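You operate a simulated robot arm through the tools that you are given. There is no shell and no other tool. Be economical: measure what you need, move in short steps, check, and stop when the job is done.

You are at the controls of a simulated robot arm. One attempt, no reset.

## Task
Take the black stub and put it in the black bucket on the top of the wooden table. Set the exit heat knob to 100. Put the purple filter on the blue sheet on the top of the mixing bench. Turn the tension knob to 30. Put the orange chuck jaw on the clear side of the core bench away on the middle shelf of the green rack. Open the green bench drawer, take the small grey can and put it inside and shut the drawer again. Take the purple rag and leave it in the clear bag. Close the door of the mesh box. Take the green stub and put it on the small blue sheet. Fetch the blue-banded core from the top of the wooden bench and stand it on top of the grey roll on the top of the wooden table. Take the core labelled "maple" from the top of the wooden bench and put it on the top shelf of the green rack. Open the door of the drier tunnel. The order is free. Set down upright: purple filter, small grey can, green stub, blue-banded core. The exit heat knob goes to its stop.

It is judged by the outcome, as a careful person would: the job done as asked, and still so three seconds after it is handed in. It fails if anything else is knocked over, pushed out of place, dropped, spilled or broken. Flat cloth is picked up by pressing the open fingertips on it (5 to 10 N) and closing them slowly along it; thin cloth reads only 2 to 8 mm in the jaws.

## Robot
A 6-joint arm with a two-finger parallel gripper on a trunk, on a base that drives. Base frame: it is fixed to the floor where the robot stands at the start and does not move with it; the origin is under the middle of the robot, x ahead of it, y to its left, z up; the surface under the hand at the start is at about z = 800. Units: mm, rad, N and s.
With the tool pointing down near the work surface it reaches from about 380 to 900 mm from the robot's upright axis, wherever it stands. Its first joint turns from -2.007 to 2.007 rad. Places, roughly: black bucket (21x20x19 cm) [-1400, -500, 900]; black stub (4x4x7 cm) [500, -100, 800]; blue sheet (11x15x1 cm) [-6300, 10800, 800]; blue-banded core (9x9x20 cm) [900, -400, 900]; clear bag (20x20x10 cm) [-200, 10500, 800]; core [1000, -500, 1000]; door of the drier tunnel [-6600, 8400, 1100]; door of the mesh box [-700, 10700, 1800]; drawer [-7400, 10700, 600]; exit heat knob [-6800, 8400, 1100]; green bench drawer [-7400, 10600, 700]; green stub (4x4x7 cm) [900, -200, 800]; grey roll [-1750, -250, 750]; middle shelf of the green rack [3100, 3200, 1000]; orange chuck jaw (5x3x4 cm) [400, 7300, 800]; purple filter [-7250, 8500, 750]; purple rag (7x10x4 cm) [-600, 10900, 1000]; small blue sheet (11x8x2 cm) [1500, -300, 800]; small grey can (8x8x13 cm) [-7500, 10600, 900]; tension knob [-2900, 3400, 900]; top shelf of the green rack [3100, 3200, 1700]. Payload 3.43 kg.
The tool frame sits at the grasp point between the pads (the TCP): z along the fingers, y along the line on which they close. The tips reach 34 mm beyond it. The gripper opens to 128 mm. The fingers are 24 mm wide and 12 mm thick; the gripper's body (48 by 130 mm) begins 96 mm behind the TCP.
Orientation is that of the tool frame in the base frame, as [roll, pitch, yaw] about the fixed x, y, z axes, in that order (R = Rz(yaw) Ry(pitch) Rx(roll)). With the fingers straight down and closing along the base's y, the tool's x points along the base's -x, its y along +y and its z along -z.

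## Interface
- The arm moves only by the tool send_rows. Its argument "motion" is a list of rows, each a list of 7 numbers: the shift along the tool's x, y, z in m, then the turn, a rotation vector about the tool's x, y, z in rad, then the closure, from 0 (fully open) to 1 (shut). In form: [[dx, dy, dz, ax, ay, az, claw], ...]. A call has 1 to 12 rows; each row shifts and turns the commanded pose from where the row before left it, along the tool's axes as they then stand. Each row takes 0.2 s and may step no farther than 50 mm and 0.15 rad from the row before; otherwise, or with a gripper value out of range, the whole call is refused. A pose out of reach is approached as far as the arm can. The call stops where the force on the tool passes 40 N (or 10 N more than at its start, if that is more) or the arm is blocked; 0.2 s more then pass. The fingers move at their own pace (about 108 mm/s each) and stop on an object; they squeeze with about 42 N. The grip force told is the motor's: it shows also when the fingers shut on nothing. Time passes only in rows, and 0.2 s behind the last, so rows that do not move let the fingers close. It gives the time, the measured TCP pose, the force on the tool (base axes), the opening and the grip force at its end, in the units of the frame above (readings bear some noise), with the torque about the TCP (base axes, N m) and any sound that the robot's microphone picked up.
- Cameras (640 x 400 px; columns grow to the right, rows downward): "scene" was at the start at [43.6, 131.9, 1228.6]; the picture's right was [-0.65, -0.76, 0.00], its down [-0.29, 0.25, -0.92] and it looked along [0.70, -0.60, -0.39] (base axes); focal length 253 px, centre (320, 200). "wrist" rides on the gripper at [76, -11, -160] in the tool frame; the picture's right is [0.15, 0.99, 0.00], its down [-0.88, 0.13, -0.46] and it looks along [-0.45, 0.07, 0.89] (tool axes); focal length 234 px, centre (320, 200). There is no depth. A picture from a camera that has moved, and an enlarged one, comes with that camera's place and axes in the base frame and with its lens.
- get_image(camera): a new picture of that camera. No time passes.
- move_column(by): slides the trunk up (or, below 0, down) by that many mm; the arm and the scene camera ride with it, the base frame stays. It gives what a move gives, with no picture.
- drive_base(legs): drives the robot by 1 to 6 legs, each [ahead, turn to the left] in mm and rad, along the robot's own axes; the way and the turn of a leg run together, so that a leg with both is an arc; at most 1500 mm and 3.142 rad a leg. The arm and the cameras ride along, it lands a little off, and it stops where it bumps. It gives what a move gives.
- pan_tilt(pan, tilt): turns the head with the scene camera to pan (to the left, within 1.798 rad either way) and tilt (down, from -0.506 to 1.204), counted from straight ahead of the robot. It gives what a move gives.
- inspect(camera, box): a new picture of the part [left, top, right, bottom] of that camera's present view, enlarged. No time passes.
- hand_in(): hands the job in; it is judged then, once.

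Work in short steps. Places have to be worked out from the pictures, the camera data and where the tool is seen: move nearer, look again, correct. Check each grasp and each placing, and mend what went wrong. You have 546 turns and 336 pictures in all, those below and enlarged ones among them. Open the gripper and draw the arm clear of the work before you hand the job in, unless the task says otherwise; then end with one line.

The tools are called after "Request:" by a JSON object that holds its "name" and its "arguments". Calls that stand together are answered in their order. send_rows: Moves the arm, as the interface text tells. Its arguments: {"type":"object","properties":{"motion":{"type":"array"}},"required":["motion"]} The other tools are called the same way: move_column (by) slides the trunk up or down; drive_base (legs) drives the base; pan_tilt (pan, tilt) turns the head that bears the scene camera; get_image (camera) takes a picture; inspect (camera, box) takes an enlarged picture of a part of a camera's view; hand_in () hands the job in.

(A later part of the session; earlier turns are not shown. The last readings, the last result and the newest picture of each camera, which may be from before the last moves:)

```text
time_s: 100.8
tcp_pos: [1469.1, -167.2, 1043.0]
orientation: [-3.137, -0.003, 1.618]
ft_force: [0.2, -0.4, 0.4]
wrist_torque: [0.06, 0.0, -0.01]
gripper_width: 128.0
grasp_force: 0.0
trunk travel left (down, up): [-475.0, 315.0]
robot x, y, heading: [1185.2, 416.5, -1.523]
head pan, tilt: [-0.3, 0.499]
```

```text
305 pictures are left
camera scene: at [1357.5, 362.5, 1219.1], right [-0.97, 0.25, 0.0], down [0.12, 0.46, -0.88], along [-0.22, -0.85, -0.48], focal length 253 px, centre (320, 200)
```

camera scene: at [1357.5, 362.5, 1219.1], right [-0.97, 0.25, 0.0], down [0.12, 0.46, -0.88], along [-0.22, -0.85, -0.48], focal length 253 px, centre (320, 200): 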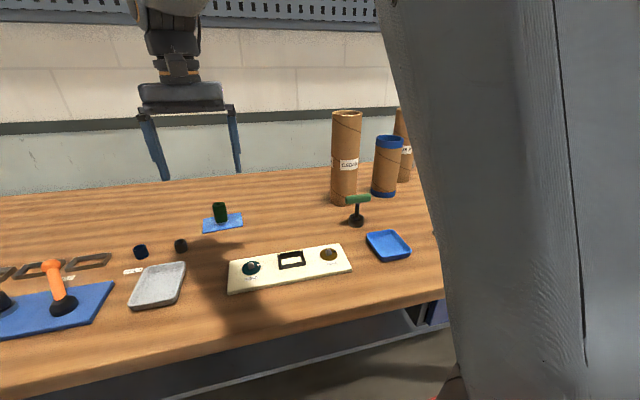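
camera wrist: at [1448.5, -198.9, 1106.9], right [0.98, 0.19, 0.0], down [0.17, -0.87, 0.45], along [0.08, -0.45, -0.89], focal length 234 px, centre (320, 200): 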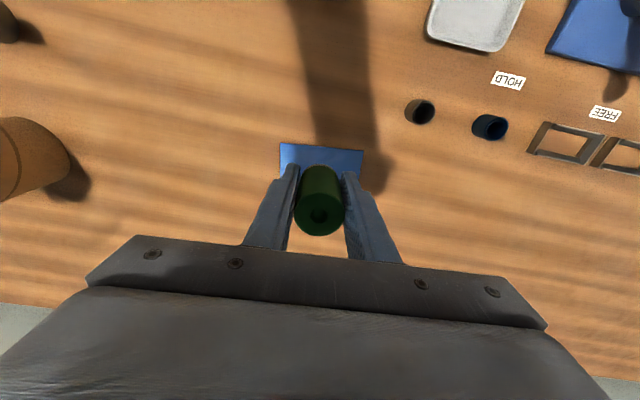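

The green stub stands on the sheet. Next is the blue-banded core: I raise the hand and move back along y ≈ -190 to in front of it.

Request:
{"name": "send_rows", "arguments": {"motion": [[0, -0.02, -0.04, 0, 0, 0, 0], [0, -0.03, -0.035, 0, 0, 0, 0], [0, -0.049, 0, 0, 0, 0, 0], [0, -0.049, 0, 0, 0, 0, 0], [0, -0.049, 0, 0, 0, 0, 0], [0, -0.049, 0, 0, 0, 0, 0], [0, -0.049, 0, 0, 0, 0, 0], [0, -0.049, 0, 0, 0, 0, 0], [0, -0.049, 0, 0, 0, 0, 0], [0, -0.049, 0, 0, 0, 0, 0], [0, -0.049, 0, 0, 0, 0, 0], [0, -0.049, 0, 0, 0, 0, 0]]}}

Request:
{"name": "get_image", "arguments": {"camera": "wrist"}}

Request:
{"name": "get_image", "arguments": {"camera": "scene"}}

```text
time_s: 103.4
tcp_pos: [926.8, -189.3, 1124.1]
orientation: [-3.139, 0.0, 1.62]
ft_force: [1.7, 1.1, 0.3]
wrist_torque: [-0.01, 0.06, 0.0]
gripper_width: 128.0
grasp_force: 0.0
trunk travel left (down, up): [-475.0, 315.0]
robot x, y, heading: [1186.6, 421.6, -1.526]
head pan, tilt: [-0.3, 0.499]
```

```text
304 pictures are left
camera wrist: at [911.8, -114.2, 1282.9], right [0.98, 0.19, 0.0], down [0.17, -0.87, 0.46], along [0.08, -0.45, -0.89], focal length 234 px, centre (320, 200)
```

wrist: 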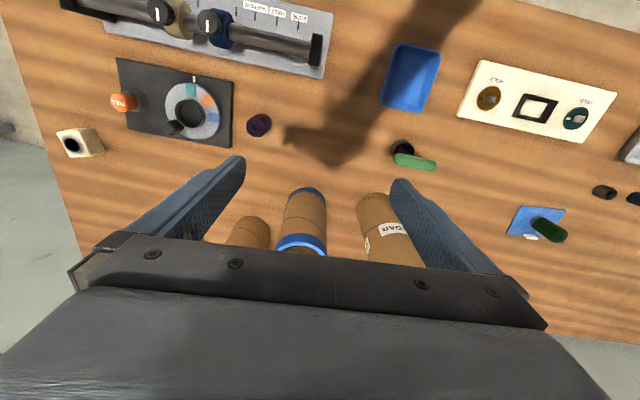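

```text
303 pictures are left
camera scene: at [1357.7, 363.3, 1219.1], right [-0.97, 0.25, 0.0], down [0.12, 0.46, -0.88], along [-0.22, -0.85, -0.48], focal length 253 px, centre (320, 200)
```

scene: 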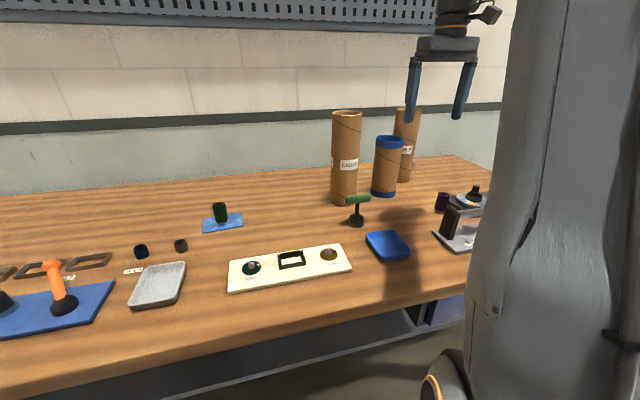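

The blue-banded core stands at about (920, -383), its top near z = 992. That is at the edge of my reach, so I raise the trunk 150 mm, move out over it and look.

Request:
{"name": "move_column", "arguments": {"by": 150}}

Request:
{"name": "send_rows", "arguments": {"motion": [[-0.04, 0, 0, 0, 0, 0, 0], [-0.04, 0, 0, 0, 0, 0, 0], [-0.04, 0, 0, 0, 0, 0, 0], [-0.04, 0, 0, 0, 0, 0, 0], [0, 0, 0, 0, 0, 0, 0]]}}

Request:
{"name": "get_image", "arguments": {"camera": "wrist"}}

Request:
{"name": "get_image", "arguments": {"camera": "scene"}}

```text
time_s: 105.2
tcp_pos: [924.5, -191.8, 1274.3]
orientation: [-3.138, -0.002, 1.618]
ft_force: [0.8, -0.8, -0.7]
wrist_torque: [0.03, 0.0, 0.01]
gripper_width: 128.0
grasp_force: 0.0
trunk travel left (down, up): [-625.0, 165.0]
robot x, y, heading: [1185.5, 417.2, -1.527]
head pan, tilt: [-0.3, 0.499]
```

```text
time_s: 106.4
tcp_pos: [926.9, -313.0, 1273.8]
orientation: [-3.138, 0.0, 1.618]
ft_force: [0.3, 0.1, -0.3]
wrist_torque: [0.01, 0.01, -0.04]
gripper_width: 127.9
grasp_force: 0.1
out of reach, approached as far as the arm can: row 4
trunk travel left (down, up): [-625.0, 165.0]
robot x, y, heading: [1184.8, 416.0, -1.524]
head pan, tilt: [-0.3, 0.499]
```

```text
302 pictures are left
camera wrist: at [913.9, -238.0, 1433.0], right [0.98, 0.19, 0.0], down [0.17, -0.87, 0.45], along [0.08, -0.45, -0.89], focal length 234 px, centre (320, 200)
```

wrist: 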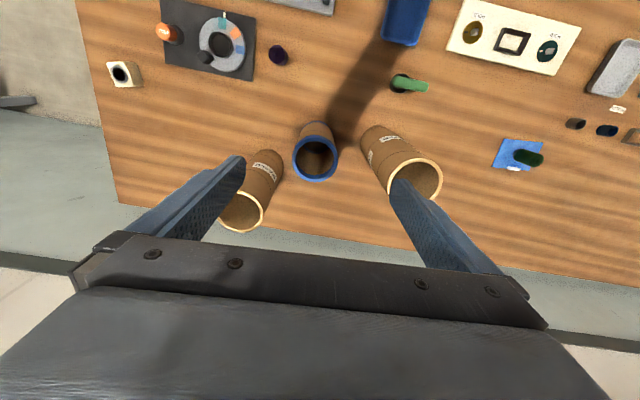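

```text
301 pictures are left
camera scene: at [1355.3, 404.9, 1369.3], right [-0.97, 0.25, 0.0], down [0.12, 0.46, -0.88], along [-0.22, -0.85, -0.48], focal length 253 px, centre (320, 200)
```

scene: 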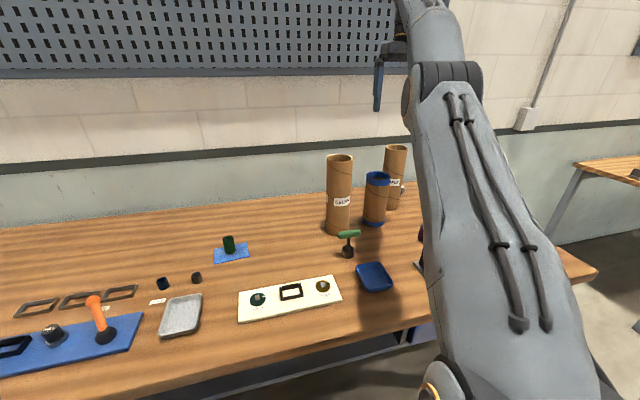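

Now the view from above is clear: the blue core's centre is (928, -373). I lower at the present reach to above its rim, then reach out the last 60 mm and check.

Request:
{"name": "send_rows", "arguments": {"motion": [[0, 0, 0.045, 0, 0, 0, 0.07], [0, 0, 0.045, 0, 0, 0, 0.07], [0, 0, 0.045, 0, 0, 0, 0.07], [0, 0, 0.04, 0, 0, 0, 0.07], [-0.01, -0.002, 0.02, 0, 0, 0, 0.07], [-0.01, 0, 0.01, 0, 0, 0, 0.07], [0, 0, 0, 0, 0, 0, 0.07]]}}

Request:
{"name": "get_image", "arguments": {"camera": "wrist"}}

```text
time_s: 108.0
tcp_pos: [924.4, -332.3, 1067.6]
orientation: [-3.138, -0.001, 1.617]
ft_force: [-0.1, -1.3, -0.2]
wrist_torque: [0.0, -0.01, 0.0]
gripper_width: 118.9
grasp_force: 0.1
trunk travel left (down, up): [-625.0, 165.0]
robot x, y, heading: [1185.1, 418.8, -1.525]
head pan, tilt: [-0.3, 0.499]
```

```text
300 pictures are left
camera wrist: at [911.2, -257.2, 1227.2], right [0.98, 0.19, 0.0], down [0.17, -0.87, 0.45], along [0.08, -0.45, -0.89], focal length 234 px, centre (320, 200)
```

wrist: 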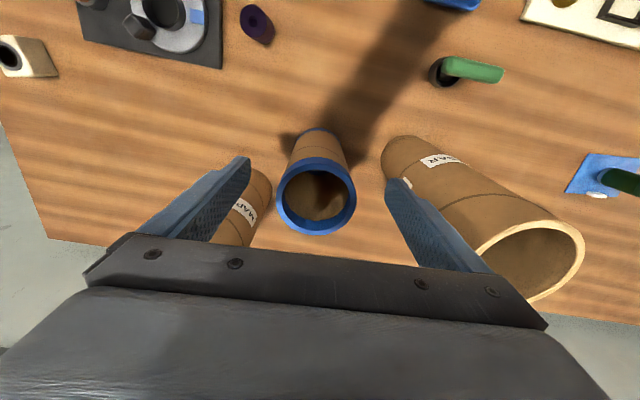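

The core's centre is (927, -369), top at z ≈ 996. I reach the last 37 mm, go down around it, and close.

Request:
{"name": "send_rows", "arguments": {"motion": [[-0.02, 0, 0, 0, 0, 0, 0.07], [-0.017, 0.001, 0, 0, 0, 0, 0.07], [0, 0, 0.02, 0, 0, 0, 0.07], [0, 0, 0.03, 0, 0, 0, 0.07], [0, 0, 0.03, 0, 0, 0, 0.07], [0, 0, 0.03, 0, 0, 0, 0.07], [0, 0, 0, 0, 0, 0, 0.07]]}}

Request:
{"name": "get_image", "arguments": {"camera": "wrist"}}

```text
time_s: 109.6
tcp_pos: [927.7, -365.8, 956.3]
orientation: [-3.138, 0.001, 1.618]
ft_force: [0.3, -0.5, -0.5]
wrist_torque: [-0.02, -0.03, 0.04]
gripper_width: 119.1
grasp_force: 0.1
trunk travel left (down, up): [-625.0, 165.0]
robot x, y, heading: [1187.4, 421.1, -1.52]
head pan, tilt: [-0.3, 0.499]
```

```text
299 pictures are left
camera wrist: at [913.5, -291.2, 1115.7], right [0.98, 0.19, 0.0], down [0.17, -0.87, 0.45], along [0.08, -0.45, -0.89], focal length 234 px, centre (320, 200)
```

wrist: 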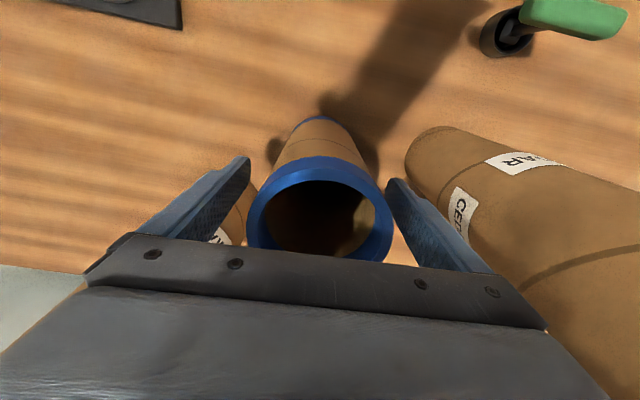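

The fingers straddle the core evenly. I close gently and lift a little.

Request:
{"name": "send_rows", "arguments": {"motion": [[0, 0, 0, 0, 0, 0, 0.2], [0, 0, 0, 0, 0, 0, 0.28], [0, 0, 0, 0, 0, 0, 0.5], [0, 0, 0, 0, 0, 0, 0.5], [0, 0, 0, 0, 0, 0, 0.5]]}}

Request:
{"name": "send_rows", "arguments": {"motion": [[0, 0, -0.005, 0, 0, 0, 0.5], [0, 0, -0.01, 0, 0, 0, 0.5], [0, 0, -0.02, 0, 0, 0, 0.5], [0, 0, -0.02, 0, 0, 0, 0.5], [0, 0, -0.02, 0, 0, 0, 0.5], [0, 0, -0.02, 0, 0, 0, 0.5]]}}

Request:
{"name": "get_image", "arguments": {"camera": "scene"}}

```text
time_s: 110.8
tcp_pos: [927.4, -366.8, 956.3]
orientation: [-3.137, -0.001, 1.618]
ft_force: [1.3, -0.6, 1.5]
wrist_torque: [-0.07, -0.28, 0.01]
gripper_width: 84.6
grasp_force: 41.8
trunk travel left (down, up): [-625.0, 165.0]
robot x, y, heading: [1189.3, 419.3, -1.523]
head pan, tilt: [-0.3, 0.499]
```

```text
time_s: 112.2
tcp_pos: [927.3, -369.4, 1053.7]
orientation: [-3.139, -0.002, 1.616]
ft_force: [0.6, -0.5, -1.9]
wrist_torque: [0.05, 0.0, -0.01]
gripper_width: 85.0
grasp_force: 41.8
trunk travel left (down, up): [-625.0, 165.0]
robot x, y, heading: [1185.0, 418.8, -1.524]
head pan, tilt: [-0.3, 0.499]
```

```text
298 pictures are left
camera scene: at [1355.2, 404.6, 1369.2], right [-0.97, 0.25, 0.0], down [0.12, 0.46, -0.88], along [-0.22, -0.85, -0.48], focal length 253 px, centre (320, 200)
```

scene: 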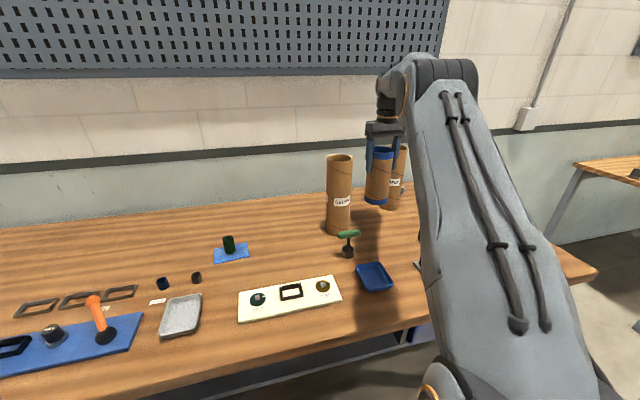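

The core is lifted. I raise it further and draw it in front of the robot, clear of the other cores.

Request:
{"name": "send_rows", "arguments": {"motion": [[0.01, 0, -0.03, 0, 0, 0, 0.5], [0.03, 0, -0.03, 0, 0, 0, 0.5], [0.03, 0, -0.03, 0, 0, 0, 0.5], [0.035, 0, -0.02, 0, 0, 0, 0.5], [0.035, 0.01, 0, 0, 0, 0, 0.5], [0.03, 0.03, 0, 0, 0, 0, 0.5], [0.02, 0.035, 0, 0, 0, 0, 0.5], [0.01, 0.04, 0, 0, 0, 0, 0.5], [0.01, 0.04, 0, 0, 0, 0, 0.5], [0, 0.04, 0, 0, 0, 0, 0.5], [0, 0.035, 0, 0, 0, 0, 0.5], [0, 0.01, 0, 0, 0, 0, 0.5]]}}

Request:
{"name": "drive_base", "arguments": {"legs": [[-210, 0], [0, -1.56], [1500, 0], [1450, 0]]}}

```text
time_s: 114.8
tcp_pos: [1159.5, -146.3, 1163.9]
orientation: [-3.139, 0.0, 1.617]
ft_force: [-0.1, -0.2, -2.2]
wrist_torque: [0.04, -0.02, 0.0]
gripper_width: 84.6
grasp_force: 41.3
trunk travel left (down, up): [-625.0, 165.0]
robot x, y, heading: [1188.5, 417.3, -1.528]
head pan, tilt: [-0.3, 0.499]
```

```text
time_s: 134.2
tcp_pos: [-2367.5, 609.5, 1162.7]
orientation: [-3.139, 0.002, -0.006]
ft_force: [-0.8, 1.0, -1.5]
wrist_torque: [0.02, -0.02, 0.02]
gripper_width: 84.1
grasp_force: 41.7
trunk travel left (down, up): [-625.0, 165.0]
robot x, y, heading: [-1802.3, 548.5, 3.134]
head pan, tilt: [-0.3, 0.499]
```

I am beside the table's far half. I turn to face it and look at the roll.

Request:
{"name": "drive_base", "arguments": {"legs": [[0, 1.575]]}}

Request:
{"name": "pan_tilt", "arguments": {"pan": -0.1, "tilt": 0.6}}

Request:
{"name": "get_image", "arguments": {"camera": "scene"}}

Request:
{"name": "get_image", "arguments": {"camera": "wrist"}}

```text
time_s: 138.6
tcp_pos: [-1824.2, -14.9, 1162.7]
orientation: [-3.138, -0.002, 1.624]
ft_force: [-0.4, -0.1, -2.0]
wrist_torque: [0.03, 0.01, 0.0]
gripper_width: 84.0
grasp_force: 42.1
trunk travel left (down, up): [-625.0, 165.0]
robot x, y, heading: [-1799.5, 553.7, -1.513]
head pan, tilt: [-0.3, 0.499]
```

```text
time_s: 139.3
tcp_pos: [-1824.8, -13.4, 1162.2]
orientation: [-3.138, -0.002, 1.625]
ft_force: [-0.2, 0.2, -1.2]
wrist_torque: [0.0, 0.03, 0.0]
gripper_width: 83.9
grasp_force: 42.2
trunk travel left (down, up): [-625.0, 165.0]
robot x, y, heading: [-1803.6, 551.8, -1.518]
head pan, tilt: [-0.099, 0.6]
```

```text
297 pictures are left
camera scene: at [-1615.5, 539.4, 1360.1], right [-1.0, 0.05, 0.0], down [0.03, 0.56, -0.83], along [-0.04, -0.82, -0.56], focal length 253 px, centre (320, 200)
```

scene: 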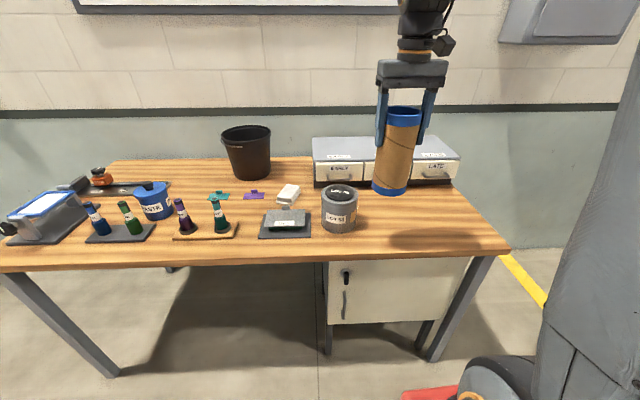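

```text
296 pictures are left
camera wrist: at [-1839.5, 60.6, 1322.0], right [0.98, 0.2, 0.0], down [0.18, -0.87, 0.45], along [0.09, -0.45, -0.89], focal length 234 px, centre (320, 200)
```

wrist: 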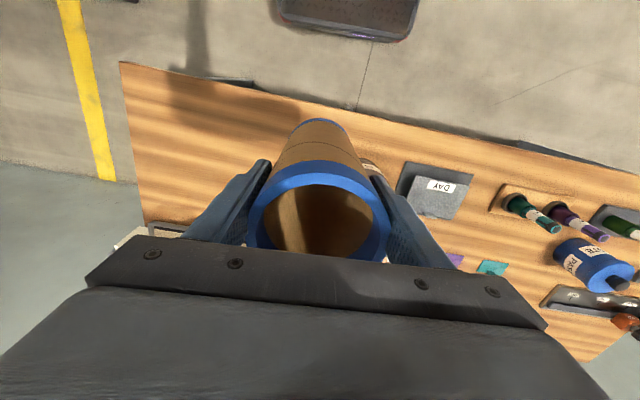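

The roll is at about (-1717, -146) with its top near z = 920. I zoom in on it to see its top surface.

Request:
{"name": "inspect", "arguments": {"camera": "scene", "box": [290, 160, 400, 250]}}

```text
4.44 times, centred on (345, 205) of scene
camera zoom: at [-1615.5, 539.4, 1360.1], right [-1.0, 0.05, 0.0], down [0.03, 0.56, -0.83], along [-0.04, -0.82, -0.56], focal length 1124 px, centre (209, 178)
```

zoom: 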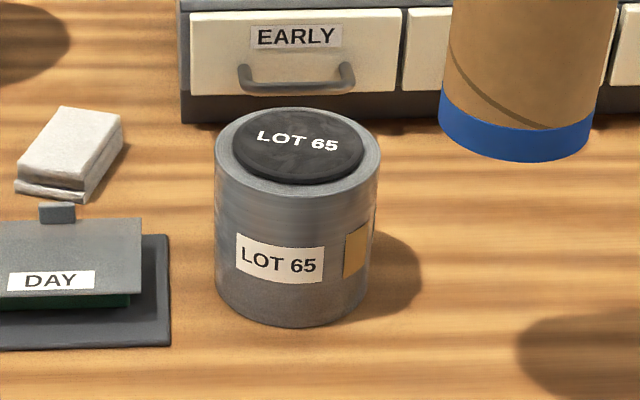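

The roll has a flat dark disc on top, about 94 mm across, centred near (-1714, -141). I move the core above it and compare both in the pictures.

Request:
{"name": "send_rows", "arguments": {"motion": [[-0.03, 0.02, 0, 0, 0, 0, 0.5], [-0.03, 0.025, 0, 0, 0, 0, 0.5], [-0.03, 0.025, 0, 0, 0, 0, 0.5], [-0.03, 0.025, 0, 0, 0, 0, 0.5], [-0.013, 0.008, 0.02, 0, 0, 0, 0.5], [0, 0, 0.02, 0, 0, 0, 0.5], [0, 0, 0, 0, 0, 0, 0.5]]}}

Request:
{"name": "inspect", "arguments": {"camera": "scene", "box": [260, 80, 420, 250]}}

Request:
{"name": "get_image", "arguments": {"camera": "wrist"}}

```text
time_s: 140.9
tcp_pos: [-1715.3, -141.7, 1122.8]
orientation: [-3.139, -0.001, 1.626]
ft_force: [0.5, -0.2, -2.2]
wrist_torque: [0.01, 0.03, 0.03]
gripper_width: 83.8
grasp_force: 42.1
trunk travel left (down, up): [-625.0, 165.0]
robot x, y, heading: [-1803.0, 554.4, -1.519]
head pan, tilt: [-0.099, 0.6]
```

```text
2.35 times, centred on (340, 165) of scene
camera zoom: at [-1615.4, 539.4, 1360.1], right [-1.0, 0.05, 0.0], down [0.03, 0.56, -0.82], along [-0.04, -0.82, -0.57], focal length 595 px, centre (273, 282)
```

zoom: 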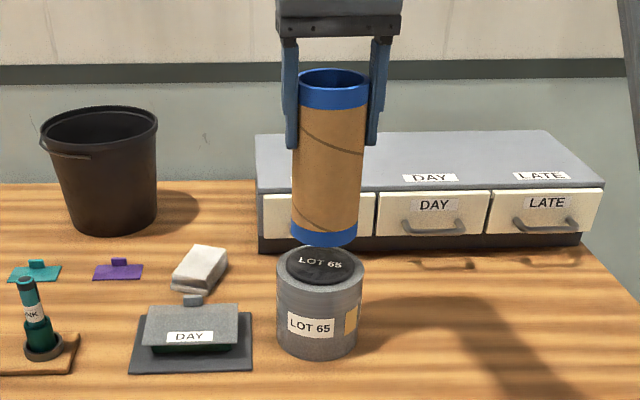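

```text
293 pictures are left
camera wrist: at [-1730.6, -67.0, 1281.7], right [0.98, 0.2, 0.0], down [0.18, -0.87, 0.45], along [0.09, -0.45, -0.89], focal length 234 px, centre (320, 200)
```

wrist: 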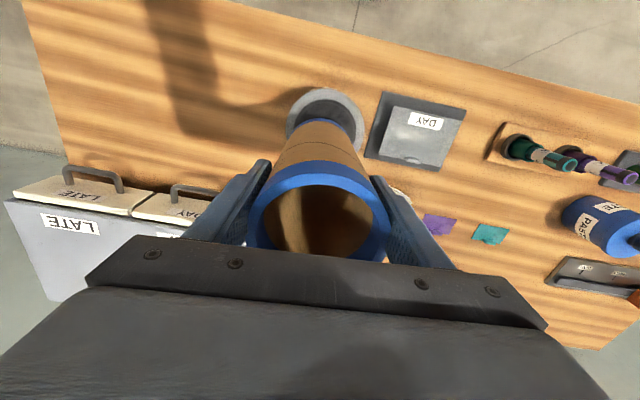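

Comparing the views, the roll's centre is about (-1713, -138). I shift by 3 mm and lower towards contact.

Request:
{"name": "send_rows", "arguments": {"motion": [[0.003, 0.002, 0.01, 0, 0, 0, 0.5], [0, 0, 0.015, 0, 0, 0, 0.5], [0, 0, 0, 0, 0, 0, 0.5]]}}

Request:
{"name": "inspect", "arguments": {"camera": "scene", "box": [290, 130, 400, 250]}}

```text
time_s: 141.7
tcp_pos: [-1712.8, -137.9, 1096.2]
orientation: [-3.137, 0.0, 1.625]
ft_force: [-0.3, -0.5, -3.1]
wrist_torque: [0.0, 0.0, 0.02]
gripper_width: 83.8
grasp_force: 42.0
trunk travel left (down, up): [-625.0, 165.0]
robot x, y, heading: [-1804.6, 550.5, -1.523]
head pan, tilt: [-0.099, 0.6]
```

```text
3.33 times, centred on (345, 190) of scene
camera zoom: at [-1615.4, 539.4, 1360.1], right [-1.0, 0.05, 0.0], down [0.03, 0.56, -0.83], along [-0.04, -0.82, -0.56], focal length 843 px, centre (237, 233)
```

zoom: 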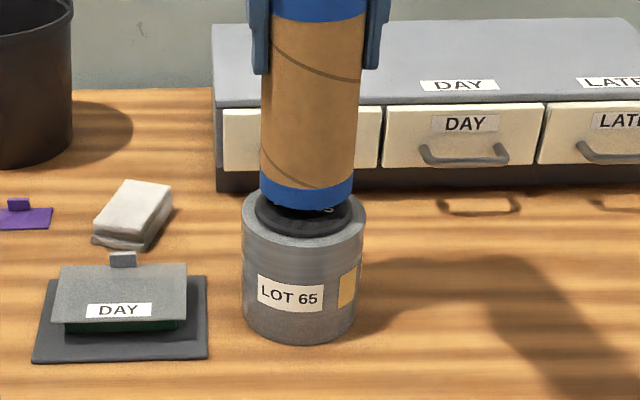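

The core is centred over the roll with a small gap left. I lower in small steps until contact.

Request:
{"name": "send_rows", "arguments": {"motion": [[0, 0, 0.004, 0, 0, 0, 0.5], [0, 0, 0.004, 0, 0, 0, 0.5], [0, 0, 0.003, 0, 0, 0, 0.5], [0, 0, 0.002, 0, 0, 0, 0.5]]}}

```text
time_s: 142.7
tcp_pos: [-1714.6, -138.4, 1083.7]
orientation: [-3.137, -0.002, 1.624]
ft_force: [-0.2, 0.3, -2.2]
wrist_torque: [0.02, 0.04, 0.03]
gripper_width: 83.7
grasp_force: 42.4
trunk travel left (down, up): [-625.0, 165.0]
robot x, y, heading: [-1805.8, 549.2, -1.521]
head pan, tilt: [-0.099, 0.6]
```

Request:
{"name": "send_rows", "arguments": {"motion": [[0, 0, 0.002, 0, 0, 0, 0.5], [0, 0, 0.002, 0, 0, 0, 0.5], [0, 0, 0.002, 0, 0, 0, 0.5]]}}

Request:
{"name": "inspect", "arguments": {"camera": "scene", "box": [290, 130, 400, 250]}}

```text
time_s: 143.5
tcp_pos: [-1715.4, -138.3, 1081.4]
orientation: [-3.137, 0.006, 1.624]
ft_force: [-4.9, 5.3, 38.0]
wrist_torque: [-0.07, -0.62, -0.05]
gripper_width: 83.8
grasp_force: 42.0
trunk travel left (down, up): [-625.0, 165.0]
robot x, y, heading: [-1803.6, 552.9, -1.516]
head pan, tilt: [-0.099, 0.6]
```

```text
3.33 times, centred on (345, 190) of scene
camera zoom: at [-1615.9, 541.4, 1360.5], right [-1.0, 0.05, 0.0], down [0.03, 0.56, -0.83], along [-0.04, -0.82, -0.56], focal length 843 px, centre (237, 233)
```

zoom: 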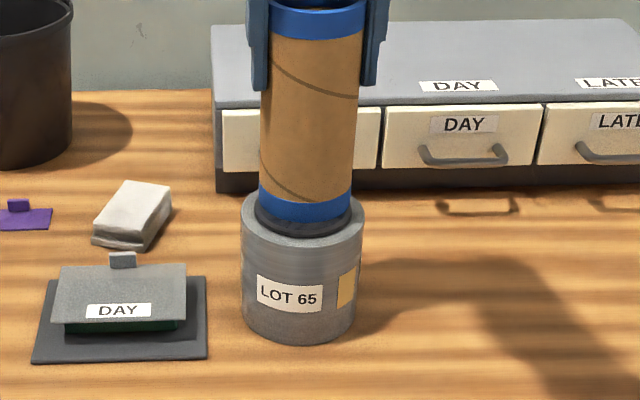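

Contact reached at 38 N. I ease up about 3 mm to unload, then open slowly.

Request:
{"name": "send_rows", "arguments": {"motion": [[0, 0, -0.002, 0, 0, 0, 0.5], [0, 0, -0.0005, 0, 0, 0, 0.4], [0, 0, 0, 0, 0, 0, 0.3], [0, 0, 0, 0, 0, 0, 0.2], [0, 0, 0, 0, 0, 0, 0.1], [0, 0, 0, 0, 0, 0, 0], [0, 0, 0, 0, 0, 0, 0]]}}

Request:
{"name": "get_image", "arguments": {"camera": "wrist"}}

Request:
{"name": "inspect", "arguments": {"camera": "scene", "box": [280, 80, 410, 250]}}

```text
time_s: 145.1
tcp_pos: [-1713.5, -138.3, 1079.8]
orientation: [-3.139, -0.001, 1.624]
ft_force: [0.2, -1.0, 0.0]
wrist_torque: [0.01, 0.0, -0.01]
gripper_width: 128.0
grasp_force: 0.1
trunk travel left (down, up): [-625.0, 165.0]
robot x, y, heading: [-1802.7, 551.6, -1.519]
head pan, tilt: [-0.099, 0.6]
```

```text
290 pictures are left
camera wrist: at [-1728.7, -64.2, 1239.8], right [0.98, 0.2, 0.0], down [0.18, -0.87, 0.45], along [0.09, -0.45, -0.89], focal length 234 px, centre (320, 200)
```

wrist: 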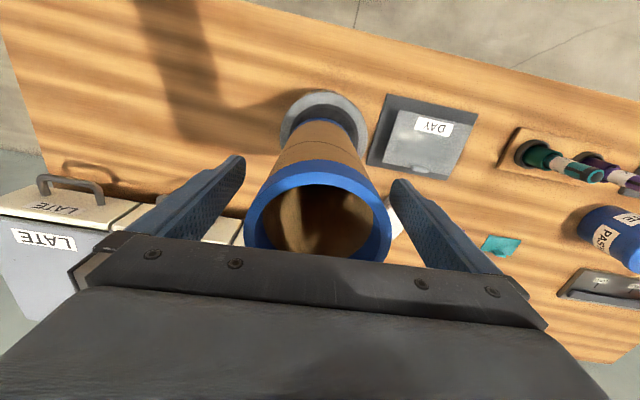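

```text
2.35 times, centred on (345, 165) of scene
camera zoom: at [-1615.5, 539.5, 1360.1], right [-1.0, 0.05, 0.0], down [0.03, 0.56, -0.83], along [-0.04, -0.82, -0.56], focal length 595 px, centre (261, 282)
```

zoom: 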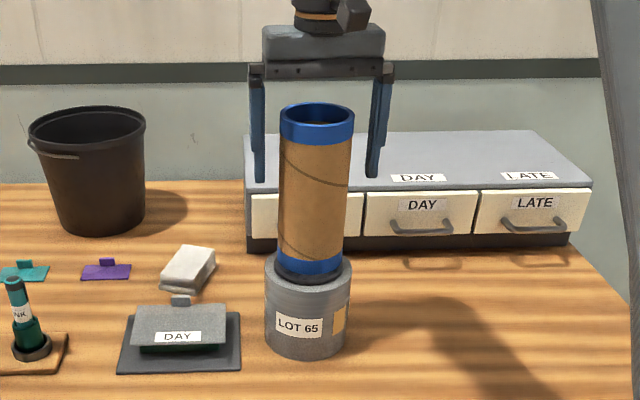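

The blue-banded core stands on the roll. I lift straight up, well above it, then draw back.

Request:
{"name": "send_rows", "arguments": {"motion": [[0, 0, -0.03, 0, 0, 0, 0], [0, 0, -0.04, 0, 0, 0, 0], [0, 0, -0.04, 0, 0, 0, 0], [0, 0, -0.04, 0, 0, 0, 0], [0.04, 0, 0, 0, 0, 0, 0], [0.05, 0, 0, 0, 0, 0, 0], [0.05, 0, 0, 0, 0, 0, 0], [0.05, 0, 0, 0, 0, 0, 0]]}}

Request:
{"name": "drive_base", "arguments": {"legs": [[0, 1.521]]}}

Request:
{"name": "get_image", "arguments": {"camera": "scene"}}

```text
time_s: 146.9
tcp_pos: [-1721.1, 50.7, 1228.1]
orientation: [-3.137, -0.001, 1.625]
ft_force: [0.4, -0.5, -0.7]
wrist_torque: [0.06, 0.02, -0.01]
gripper_width: 128.2
grasp_force: 0.1
trunk travel left (down, up): [-625.0, 165.0]
robot x, y, heading: [-1801.8, 554.4, -1.52]
head pan, tilt: [-0.099, 0.6]
```

```text
time_s: 151.1
tcp_pos: [-1297.9, 617.6, 1229.0]
orientation: [-3.138, 0.0, -3.116]
ft_force: [0.6, -0.5, 0.4]
wrist_torque: [0.0, 0.0, -0.02]
gripper_width: 127.9
grasp_force: 0.1
trunk travel left (down, up): [-625.0, 165.0]
robot x, y, heading: [-1799.4, 551.2, 0.023]
head pan, tilt: [-0.099, 0.6]
```

```text
288 pictures are left
camera scene: at [-1787.0, 736.2, 1360.1], right [-0.08, -1.0, 0.0], down [-0.56, 0.04, -0.83], along [0.82, -0.06, -0.56], focal length 253 px, centre (320, 200)
```

scene: 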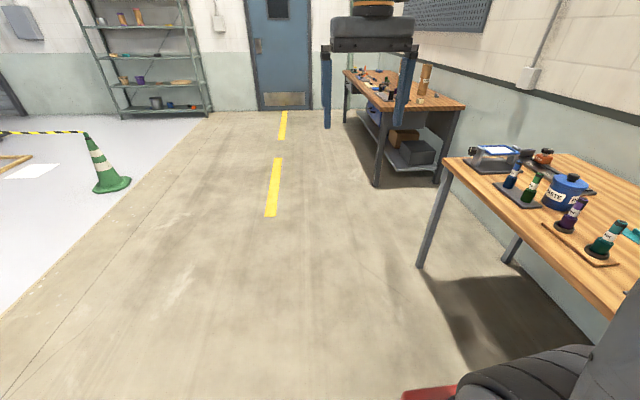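

The aisle is clear and I can see the green rack at the far end. I drive back to the bench and, in free space, turn the wrist half round so its camera will be above for a level grasp.

Request:
{"name": "drive_base", "arguments": {"legs": [[1500, -0.02], [1120, -0.02], [0, -1.57]]}}

Request:
{"name": "send_rows", "arguments": {"motion": [[0, 0, 0, 0, 0, 0.149, 0], [0, 0, 0, 0, 0, 0.149, 0], [0, 0, 0, 0, 0, 0.149, 0], [0, 0, 0, 0, 0, 0.149, 0], [0, 0, 0, 0, 0, 0.149, 0], [0, 0, 0, 0, 0, 0.149, 0], [0, 0, 0, 0, 0, 0.149, 0], [0, 0, 0, 0, 0, 0.149, 0], [0, 0, 0, 0, 0, 0.149, 0], [0, 0, 0, 0, 0, 0.149, 0], [0, 0, 0, 0, 0, 0.149, 0]]}}

```text
time_s: 167.5
tcp_pos: [815.2, 58.4, 1229.0]
orientation: [-3.137, -0.001, 1.544]
ft_force: [-0.1, 0.2, -0.7]
wrist_torque: [-0.02, -0.04, 0.0]
gripper_width: 128.0
grasp_force: 0.2
trunk travel left (down, up): [-625.0, 165.0]
robot x, y, heading: [776.1, 566.3, -1.595]
head pan, tilt: [-0.099, 0.6]
```

```text
time_s: 169.9
tcp_pos: [815.4, 58.8, 1228.2]
orientation: [3.142, 0.005, -0.098]
ft_force: [-0.2, 0.3, -0.4]
wrist_torque: [-0.02, 0.01, 0.03]
gripper_width: 128.1
grasp_force: 0.0
trunk travel left (down, up): [-625.0, 165.0]
robot x, y, heading: [776.5, 563.6, -1.597]
head pan, tilt: [-0.099, 0.6]
```

The half turn works. I finish it so that the tool's x points away from the robot.

Request:
{"name": "send_rows", "arguments": {"motion": [[0, 0, 0, 0, 0, 0.1473, 0], [0, 0, 0, 0, 0, 0.1473, 0], [0, 0, 0, 0, 0, 0.1473, 0], [0, 0, 0, 0, 0, 0.1473, 0], [0, 0, 0, 0, 0, 0.1473, 0], [0, 0, 0, 0, 0, 0.1473, 0], [0, 0, 0, 0, 0, 0.1473, 0], [0, 0, 0, 0, 0, 0.1473, 0], [0, 0, 0, 0, 0, 0.1473, 0], [0, 0, 0, 0, 0, 0.1473, 0]]}}

Request:
{"name": "send_rows", "arguments": {"motion": [[0, 0, 0, 0, -0.143, 0, 0], [0, 0, 0, 0, -0.143, 0, 0], [0, 0, 0, 0, -0.143, 0, 0], [0, 0, 0, 0, -0.143, 0, 0], [0, 0, 0, 0, -0.143, 0, 0], [0, 0, 0, 0, -0.143, 0, 0]]}}

Request:
{"name": "get_image", "arguments": {"camera": "scene"}}

```text
time_s: 172.1
tcp_pos: [737.7, 60.8, 1227.4]
orientation: [-3.119, -0.004, -1.535]
ft_force: [1.4, -0.5, 0.4]
wrist_torque: [-0.02, 0.04, 0.04]
gripper_width: 128.2
grasp_force: 0.0
out of reach, approached as far as the arm can: row 9, 10
trunk travel left (down, up): [-625.0, 165.0]
robot x, y, heading: [775.2, 566.2, -1.594]
head pan, tilt: [-0.099, 0.6]
```

```text
time_s: 173.5
tcp_pos: [695.6, 94.4, 1178.4]
orientation: [3.138, 0.853, -1.568]
ft_force: [1.6, 1.1, 0.7]
wrist_torque: [-0.06, -0.02, 0.03]
gripper_width: 128.2
grasp_force: 0.1
out of reach, approached as far as the arm can: row 1, 2, 4, 5, 6
trunk travel left (down, up): [-625.0, 165.0]
robot x, y, heading: [776.7, 567.8, -1.596]
head pan, tilt: [-0.099, 0.6]
```

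```text
287 pictures are left
camera scene: at [960.2, 537.8, 1360.1], right [-0.99, 0.13, 0.0], down [0.07, 0.56, -0.83], along [-0.1, -0.82, -0.56], focal length 253 px, centre (320, 200)
```

scene: 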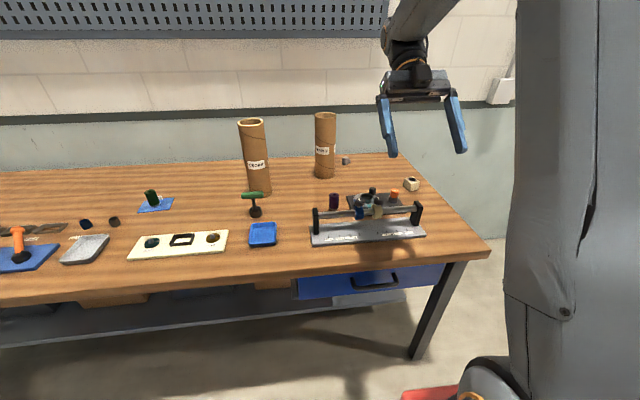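

The flipped wrist hits its limit, so I will use the normal side with the camera below the hand instead. I undo these turns.

Request:
{"name": "send_rows", "arguments": {"motion": [[0, 0, 0, 0, 0.143, 0, 0], [0, 0, 0, 0, 0.143, 0, 0], [0, 0, 0, 0, 0.143, 0, 0], [0, 0, 0, 0, 0.143, 0, 0], [0, 0, 0, 0, 0.143, 0, 0], [0, 0, 0, 0, 0.143, 0, 0], [0, 0, 0, 0, 0, -0.149, 0], [0, 0, 0, 0, 0, -0.149, 0], [0, 0, 0, 0, 0, -0.149, 0], [0, 0, 0, 0, 0, -0.149, 0], [0, 0, 0, 0, 0, -0.149, 0], [0, 0, 0, 0, 0, -0.149, 0]]}}

Request:
{"name": "send_rows", "arguments": {"motion": [[0, 0, 0, 0, 0, -0.149, 0], [0, 0, 0, 0, 0, -0.149, 0], [0, 0, 0, 0, 0, -0.149, 0], [0, 0, 0, 0, 0, -0.149, 0], [0, 0, 0, 0, 0, -0.149, 0], [0, 0, 0, 0, 0, -0.149, 0], [0, 0, 0, 0, 0, -0.149, 0], [0, 0, 0, 0, 0, -0.149, 0], [0, 0, 0, 0, 0, -0.149, 0], [0, 0, 0, 0, 0, -0.149, 0], [0, 0, 0, 0, 0, -0.149, 0], [0, 0, 0, 0, 0, -0.149, 0]]}}

```text
time_s: 176.1
tcp_pos: [696.3, 94.0, 1177.0]
orientation: [3.141, 0.002, -0.671]
ft_force: [0.1, -0.3, 0.5]
wrist_torque: [-0.01, -0.02, -0.02]
gripper_width: 128.1
grasp_force: 0.1
trunk travel left (down, up): [-625.0, 165.0]
robot x, y, heading: [771.3, 565.8, -1.598]
head pan, tilt: [-0.099, 0.6]
```

```text
time_s: 178.7
tcp_pos: [696.4, 92.7, 1176.9]
orientation: [-3.138, 0.0, 1.119]
ft_force: [0.3, 0.5, 0.5]
wrist_torque: [0.01, 0.0, -0.01]
gripper_width: 128.1
grasp_force: 0.0
trunk travel left (down, up): [-625.0, 165.0]
robot x, y, heading: [773.1, 566.4, -1.596]
head pan, tilt: [-0.099, 0.6]
```

I finish the yaw, move outward a little, then begin pitching the hand up to level.

Request:
{"name": "send_rows", "arguments": {"motion": [[0, 0, 0, 0, 0, -0.15, 0], [0, 0, 0, 0, 0, -0.15, 0], [0, 0, 0, 0, 0, -0.15, 0], [-0.03, 0.038, 0, 0, 0, 0, 0], [-0.03, 0.038, 0, 0, 0, 0, 0], [-0.03, 0.038, 0, 0, 0, 0, 0], [-0.03, 0.005, 0, 0, 0, 0, 0]]}}

Request:
{"name": "send_rows", "arguments": {"motion": [[0, 0, 0, 0, -0.143, 0, 0], [0, 0, 0, 0, -0.143, 0, 0], [0, 0, 0, 0, -0.143, 0, 0], [0, 0, 0, 0, -0.143, 0, 0], [0, 0, 0, 0, -0.143, 0, 0], [0, 0, 0, 0, -0.143, 0, 0], [0, 0, 0, 0, -0.143, 0, 0], [0, 0, 0, 0, -0.143, 0, 0], [0, 0, 0, 0, -0.143, 0, 0], [0, 0, 0, 0, -0.143, 0, 0], [0, 0, 0, 0, -0.141, 0, 0]]}}

Request:
{"name": "get_image", "arguments": {"camera": "scene"}}

Request:
{"name": "get_image", "arguments": {"camera": "wrist"}}

```text
time_s: 180.3
tcp_pos: [813.2, -28.2, 1179.4]
orientation: [-3.138, 0.001, 1.566]
ft_force: [0.3, -0.4, 0.2]
wrist_torque: [-0.04, 0.0, 0.03]
gripper_width: 128.0
grasp_force: 0.0
trunk travel left (down, up): [-625.0, 165.0]
robot x, y, heading: [778.3, 567.3, -1.595]
head pan, tilt: [-0.099, 0.6]
```

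```text
time_s: 182.7
tcp_pos: [810.5, -27.3, 1176.9]
orientation: [-2.921, 1.441, 1.744]
ft_force: [-0.2, -0.1, -0.2]
wrist_torque: [0.02, -0.03, 0.0]
gripper_width: 128.1
grasp_force: 0.1
out of reach, approached as far as the arm can: row 7, 8, 11
trunk travel left (down, up): [-625.0, 165.0]
robot x, y, heading: [775.6, 560.9, -1.602]
head pan, tilt: [-0.099, 0.6]
```

```text
286 pictures are left
camera scene: at [960.1, 537.8, 1360.2], right [-0.99, 0.13, 0.0], down [0.07, 0.56, -0.83], along [-0.1, -0.82, -0.56], focal length 253 px, centre (320, 200)
```

scene: 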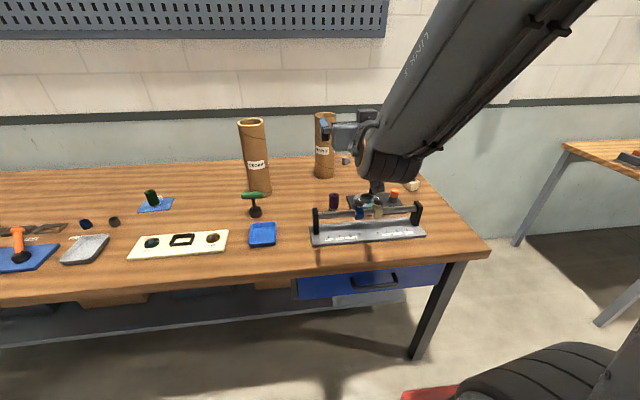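

```text
285 pictures are left
camera wrist: at [805.2, 140.8, 1121.5], right [0.98, -0.03, -0.17], down [0.17, 0.33, 0.93], along [0.03, -0.94, 0.33], focal length 234 px, centre (320, 200)
```

wrist: 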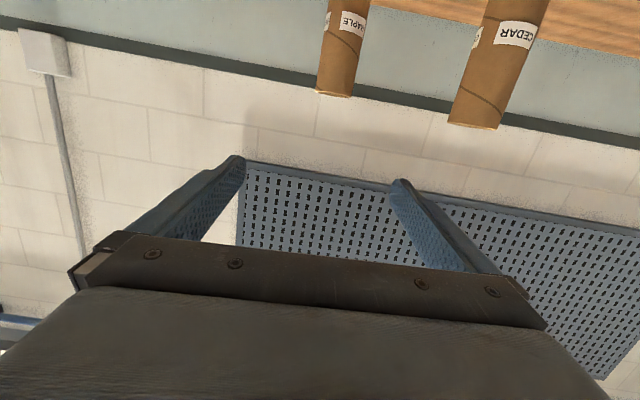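

The hand is nearly level but cramped close to the robot. I move it outward along its own axis and see whether it levels out.

Request:
{"name": "send_rows", "arguments": {"motion": [[0, 0, 0.04, 0, 0, 0, 0], [0, 0, 0.04, 0, 0, 0, 0], [0, 0, 0.04, 0, 0, 0, 0], [0, 0, 0, 0, 0, 0, 0]]}}

```text
time_s: 183.7
tcp_pos: [822.2, -144.4, 1167.6]
orientation: [-2.916, 1.441, 1.747]
ft_force: [-0.3, 0.7, -0.5]
wrist_torque: [-0.04, -0.02, -0.02]
gripper_width: 128.0
grasp_force: 0.0
out of reach, approached as far as the arm can: row 1, 2, 3
trunk travel left (down, up): [-625.0, 165.0]
robot x, y, heading: [771.0, 566.9, -1.601]
head pan, tilt: [-0.099, 0.6]
```

I apply the missing small turns to make the hand truly level, while moving outward.

Request:
{"name": "send_rows", "arguments": {"motion": [[0, 0, 0.03, -0.025, -0.065, 0.015, 0], [0, 0, 0.03, -0.025, -0.062, 0.014, 0], [0, 0, 0.03, 0, 0, 0, 0], [0, 0, 0, 0, 0, 0, 0]]}}

```text
time_s: 184.7
tcp_pos: [882.5, -220.5, 1156.2]
orientation: [1.964, 1.567, 0.384]
ft_force: [0.0, -0.1, 0.0]
wrist_torque: [0.0, 0.0, 0.0]
gripper_width: 128.0
grasp_force: 0.0
out of reach, approached as far as the arm can: row 1, 2, 3
trunk travel left (down, up): [-625.0, 165.0]
robot x, y, heading: [775.1, 567.4, -1.597]
head pan, tilt: [-0.099, 0.6]
```

The hand is now level and points at the wall, but the arm drifted in x. I test a small step outward and sideways to see how it follows.

Request:
{"name": "send_rows", "arguments": {"motion": [[0, -0.02, 0.02, 0, 0, 0, 0], [0, -0.02, 0.02, 0, 0, 0, 0], [0, -0.02, 0, 0, 0, 0, 0], [0, 0, 0, 0, 0, 0, 0]]}}

Request:
{"name": "get_image", "arguments": {"camera": "scene"}}

```text
time_s: 185.7
tcp_pos: [879.0, -250.2, 1149.0]
orientation: [2.351, 1.566, 0.764]
ft_force: [-0.2, -0.5, 0.3]
wrist_torque: [0.04, -0.01, 0.04]
gripper_width: 128.2
grasp_force: 0.0
out of reach, approached as far as the arm can: row 1, 2, 3
trunk travel left (down, up): [-625.0, 165.0]
robot x, y, heading: [772.7, 567.0, -1.6]
head pan, tilt: [-0.099, 0.6]
```

```text
284 pictures are left
camera scene: at [960.2, 537.3, 1360.1], right [-0.99, 0.13, 0.0], down [0.07, 0.56, -0.83], along [-0.1, -0.82, -0.56], focal length 253 px, centre (320, 200)
```

scene: 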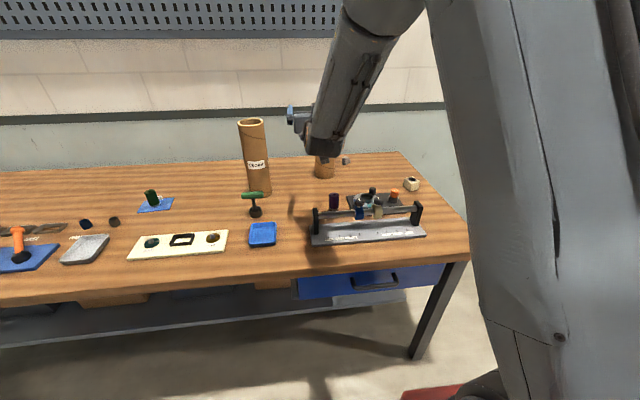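

The wrist bend seems to be limiting: the forearm comes down too steeply. I raise the hand relative to the shoulder so the forearm lies flatter, then check.

Request:
{"name": "send_rows", "arguments": {"motion": [[-0.04, 0, 0, 0, 0, 0, 0], [-0.04, 0, 0, 0, 0, 0, 0], [-0.04, 0, 0, 0, 0, 0, 0], [-0.04, 0, 0, 0, 0, 0, 0], [-0.04, 0, 0, 0, 0, 0, 0], [-0.04, 0, 0, 0, 0, 0, 0], [0, 0, 0, 0, 0, 0, 0]]}}

```text
time_s: 187.3
tcp_pos: [876.9, -254.4, 1393.5]
orientation: [1.519, 1.567, -0.043]
ft_force: [0.2, 0.3, -0.4]
wrist_torque: [-0.03, 0.01, 0.0]
gripper_width: 127.9
grasp_force: 0.0
trunk travel left (down, up): [-625.0, 165.0]
robot x, y, heading: [772.8, 567.1, -1.596]
head pan, tilt: [-0.099, 0.6]
```

Now the arm follows well. I centre on the maple core's x, then drive 150 mm forward at this height (everything is well below).

Request:
{"name": "send_rows", "arguments": {"motion": [[0, -0.03, 0, 0, 0, 0, 0], [0, -0.03, 0, 0, 0, 0, 0], [0, 0, 0, 0, 0, 0, 0]]}}

Request:
{"name": "drive_base", "arguments": {"legs": [[150, 0]]}}

Request:
{"name": "get_image", "arguments": {"camera": "scene"}}

Request:
{"name": "get_image", "arguments": {"camera": "wrist"}}

```text
time_s: 188.1
tcp_pos: [826.9, -253.2, 1393.6]
orientation: [2.29, 1.564, 0.716]
ft_force: [-0.9, -0.5, 0.0]
wrist_torque: [0.0, 0.0, -0.03]
gripper_width: 128.3
grasp_force: 0.1
out of reach, approached as far as the arm can: row 2
trunk travel left (down, up): [-625.0, 165.0]
robot x, y, heading: [774.9, 560.6, -1.595]
head pan, tilt: [-0.099, 0.6]
```

```text
time_s: 189.5
tcp_pos: [825.9, -406.4, 1393.1]
orientation: [2.238, 1.566, 0.667]
ft_force: [-0.1, 0.3, 0.9]
wrist_torque: [0.0, 0.01, -0.01]
gripper_width: 127.8
grasp_force: 0.0
trunk travel left (down, up): [-625.0, 165.0]
robot x, y, heading: [774.2, 411.3, -1.592]
head pan, tilt: [-0.099, 0.6]
```

```text
283 pictures are left
camera scene: at [956.5, 384.5, 1360.1], right [-0.99, 0.12, 0.0], down [0.07, 0.56, -0.83], along [-0.1, -0.82, -0.56], focal length 253 px, centre (320, 200)
```

scene: 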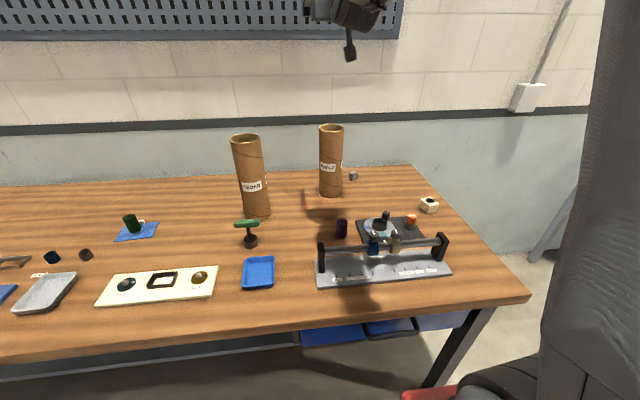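

```text
282 pictures are left
camera wrist: at [815.2, -247.3, 1317.5], right [0.99, 0.0, -0.14], down [0.13, 0.45, 0.88], along [0.06, -0.89, 0.45], focal length 234 px, centre (320, 200)
```

wrist: 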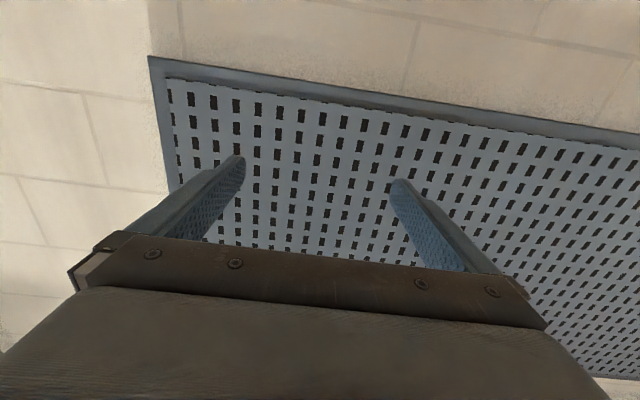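

The maple core is at about (811, -471), top z ≈ 1071. I turn the base slightly to the right to line up and lower the trunk to just above the core's height, staying in front of it.

Request:
{"name": "drive_base", "arguments": {"legs": [[0, -0.017]]}}

Request:
{"name": "send_rows", "arguments": {"motion": [[0, 0, -0.035, 0, 0, 0, 0], [0, 0, -0.04, 0, 0, 0, 0], [0, 0, 0, 0, 0, 0, 0]]}}

Request:
{"name": "move_column", "arguments": {"by": -240}}

Request:
{"name": "get_image", "arguments": {"camera": "wrist"}}

Request:
{"name": "get_image", "arguments": {"camera": "scene"}}

```text
time_s: 190.2
tcp_pos: [810.6, -407.6, 1393.1]
orientation: [2.26, 1.565, 0.671]
ft_force: [0.0, -0.6, 0.0]
wrist_torque: [0.06, -0.02, 0.01]
gripper_width: 128.0
grasp_force: 0.0
trunk travel left (down, up): [-625.0, 165.0]
robot x, y, heading: [775.2, 412.6, -1.61]
head pan, tilt: [-0.099, 0.6]
```

```text
time_s: 191.0
tcp_pos: [814.8, -329.4, 1393.0]
orientation: [2.229, 1.566, 0.639]
ft_force: [0.1, -0.9, -0.4]
wrist_torque: [0.0, 0.0, -0.01]
gripper_width: 128.0
grasp_force: 0.1
trunk travel left (down, up): [-625.0, 165.0]
robot x, y, heading: [772.8, 411.3, -1.612]
head pan, tilt: [-0.099, 0.6]
```

```text
time_s: 193.5
tcp_pos: [812.0, -332.7, 1154.0]
orientation: [2.26, 1.565, 0.668]
ft_force: [-0.2, -0.3, 0.3]
wrist_torque: [0.07, -0.03, -0.01]
gripper_width: 127.8
grasp_force: 0.1
trunk travel left (down, up): [-385.0, 405.0]
robot x, y, heading: [771.0, 413.2, -1.609]
head pan, tilt: [-0.099, 0.6]
```

```text
281 pictures are left
camera wrist: at [805.3, -173.1, 1077.7], right [0.99, -0.02, -0.14], down [0.14, 0.45, 0.88], along [0.05, -0.89, 0.45], focal length 234 px, centre (320, 200)
```

wrist: 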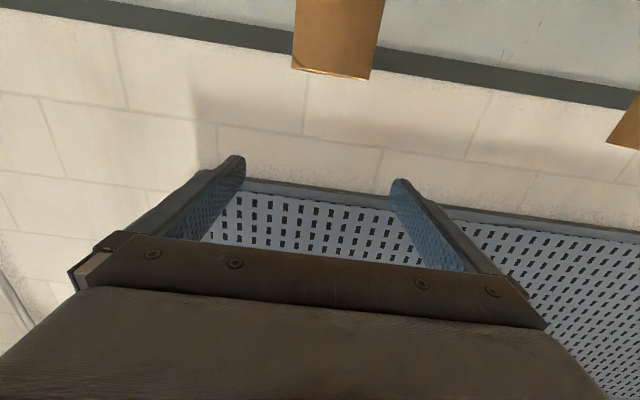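

```text
280 pictures are left
camera scene: at [953.3, 314.5, 1120.1], right [-0.99, 0.14, 0.0], down [0.08, 0.56, -0.83], along [-0.12, -0.82, -0.56], focal length 253 px, centre (320, 200)
```

scene: 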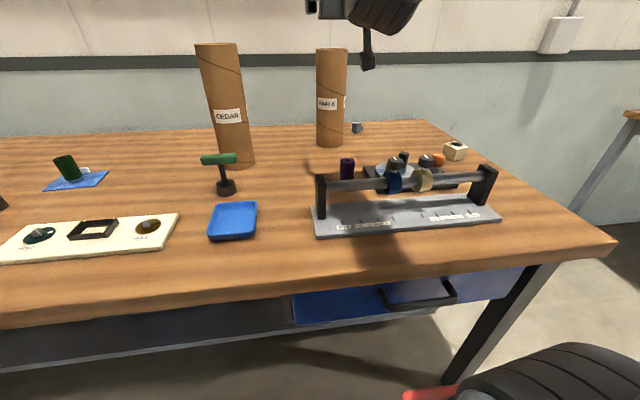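

The core is lined up within about 2 mm of the hand's centre. I lower the trunk to bring the hand to z ≈ 1005.

Request:
{"name": "move_column", "arguments": {"by": -148}}

Request:
{"name": "get_image", "arguments": {"camera": "wrist"}}

```text
time_s: 195.2
tcp_pos: [812.6, -332.1, 1004.8]
orientation: [2.268, 1.566, 0.68]
ft_force: [-0.3, 0.2, 0.6]
wrist_torque: [0.01, 0.01, 0.01]
gripper_width: 128.0
grasp_force: 0.0
trunk travel left (down, up): [-237.0, 553.0]
robot x, y, heading: [771.3, 410.9, -1.609]
head pan, tilt: [-0.099, 0.6]
```

```text
279 pictures are left
camera wrist: at [805.3, -173.0, 929.7], right [0.99, -0.02, -0.14], down [0.14, 0.45, 0.88], along [0.05, -0.89, 0.45], focal length 234 px, centre (320, 200)
```

wrist: 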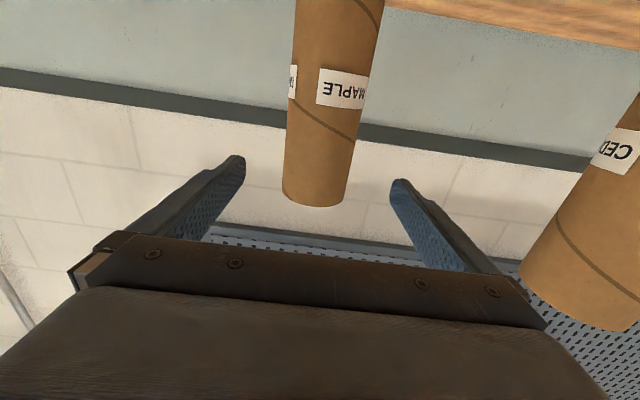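

The core sits between the open fingers. I advance in two stages.

Request:
{"name": "send_rows", "arguments": {"motion": [[0, 0, 0.035, 0, 0, 0, 0], [0, 0, 0.035, 0, 0, 0, 0], [0, 0, 0, 0, 0, 0, 0]]}}

Request:
{"name": "get_image", "arguments": {"camera": "wrist"}}

```text
time_s: 196.0
tcp_pos: [812.4, -402.8, 1004.7]
orientation: [2.277, 1.565, 0.688]
ft_force: [-0.5, -0.8, 0.6]
wrist_torque: [0.02, -0.04, 0.03]
gripper_width: 128.1
grasp_force: 0.0
trunk travel left (down, up): [-237.0, 553.0]
robot x, y, heading: [773.4, 411.3, -1.611]
head pan, tilt: [-0.099, 0.6]
```

```text
278 pictures are left
camera wrist: at [805.4, -242.1, 928.6], right [0.99, -0.02, -0.14], down [0.14, 0.45, 0.88], along [0.05, -0.89, 0.45], focal length 234 px, centre (320, 200)
```

wrist: 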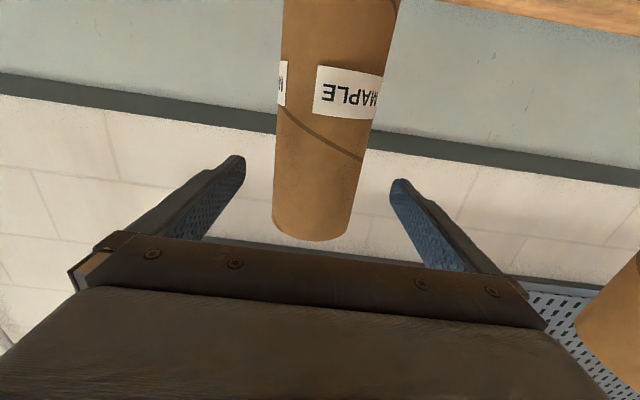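

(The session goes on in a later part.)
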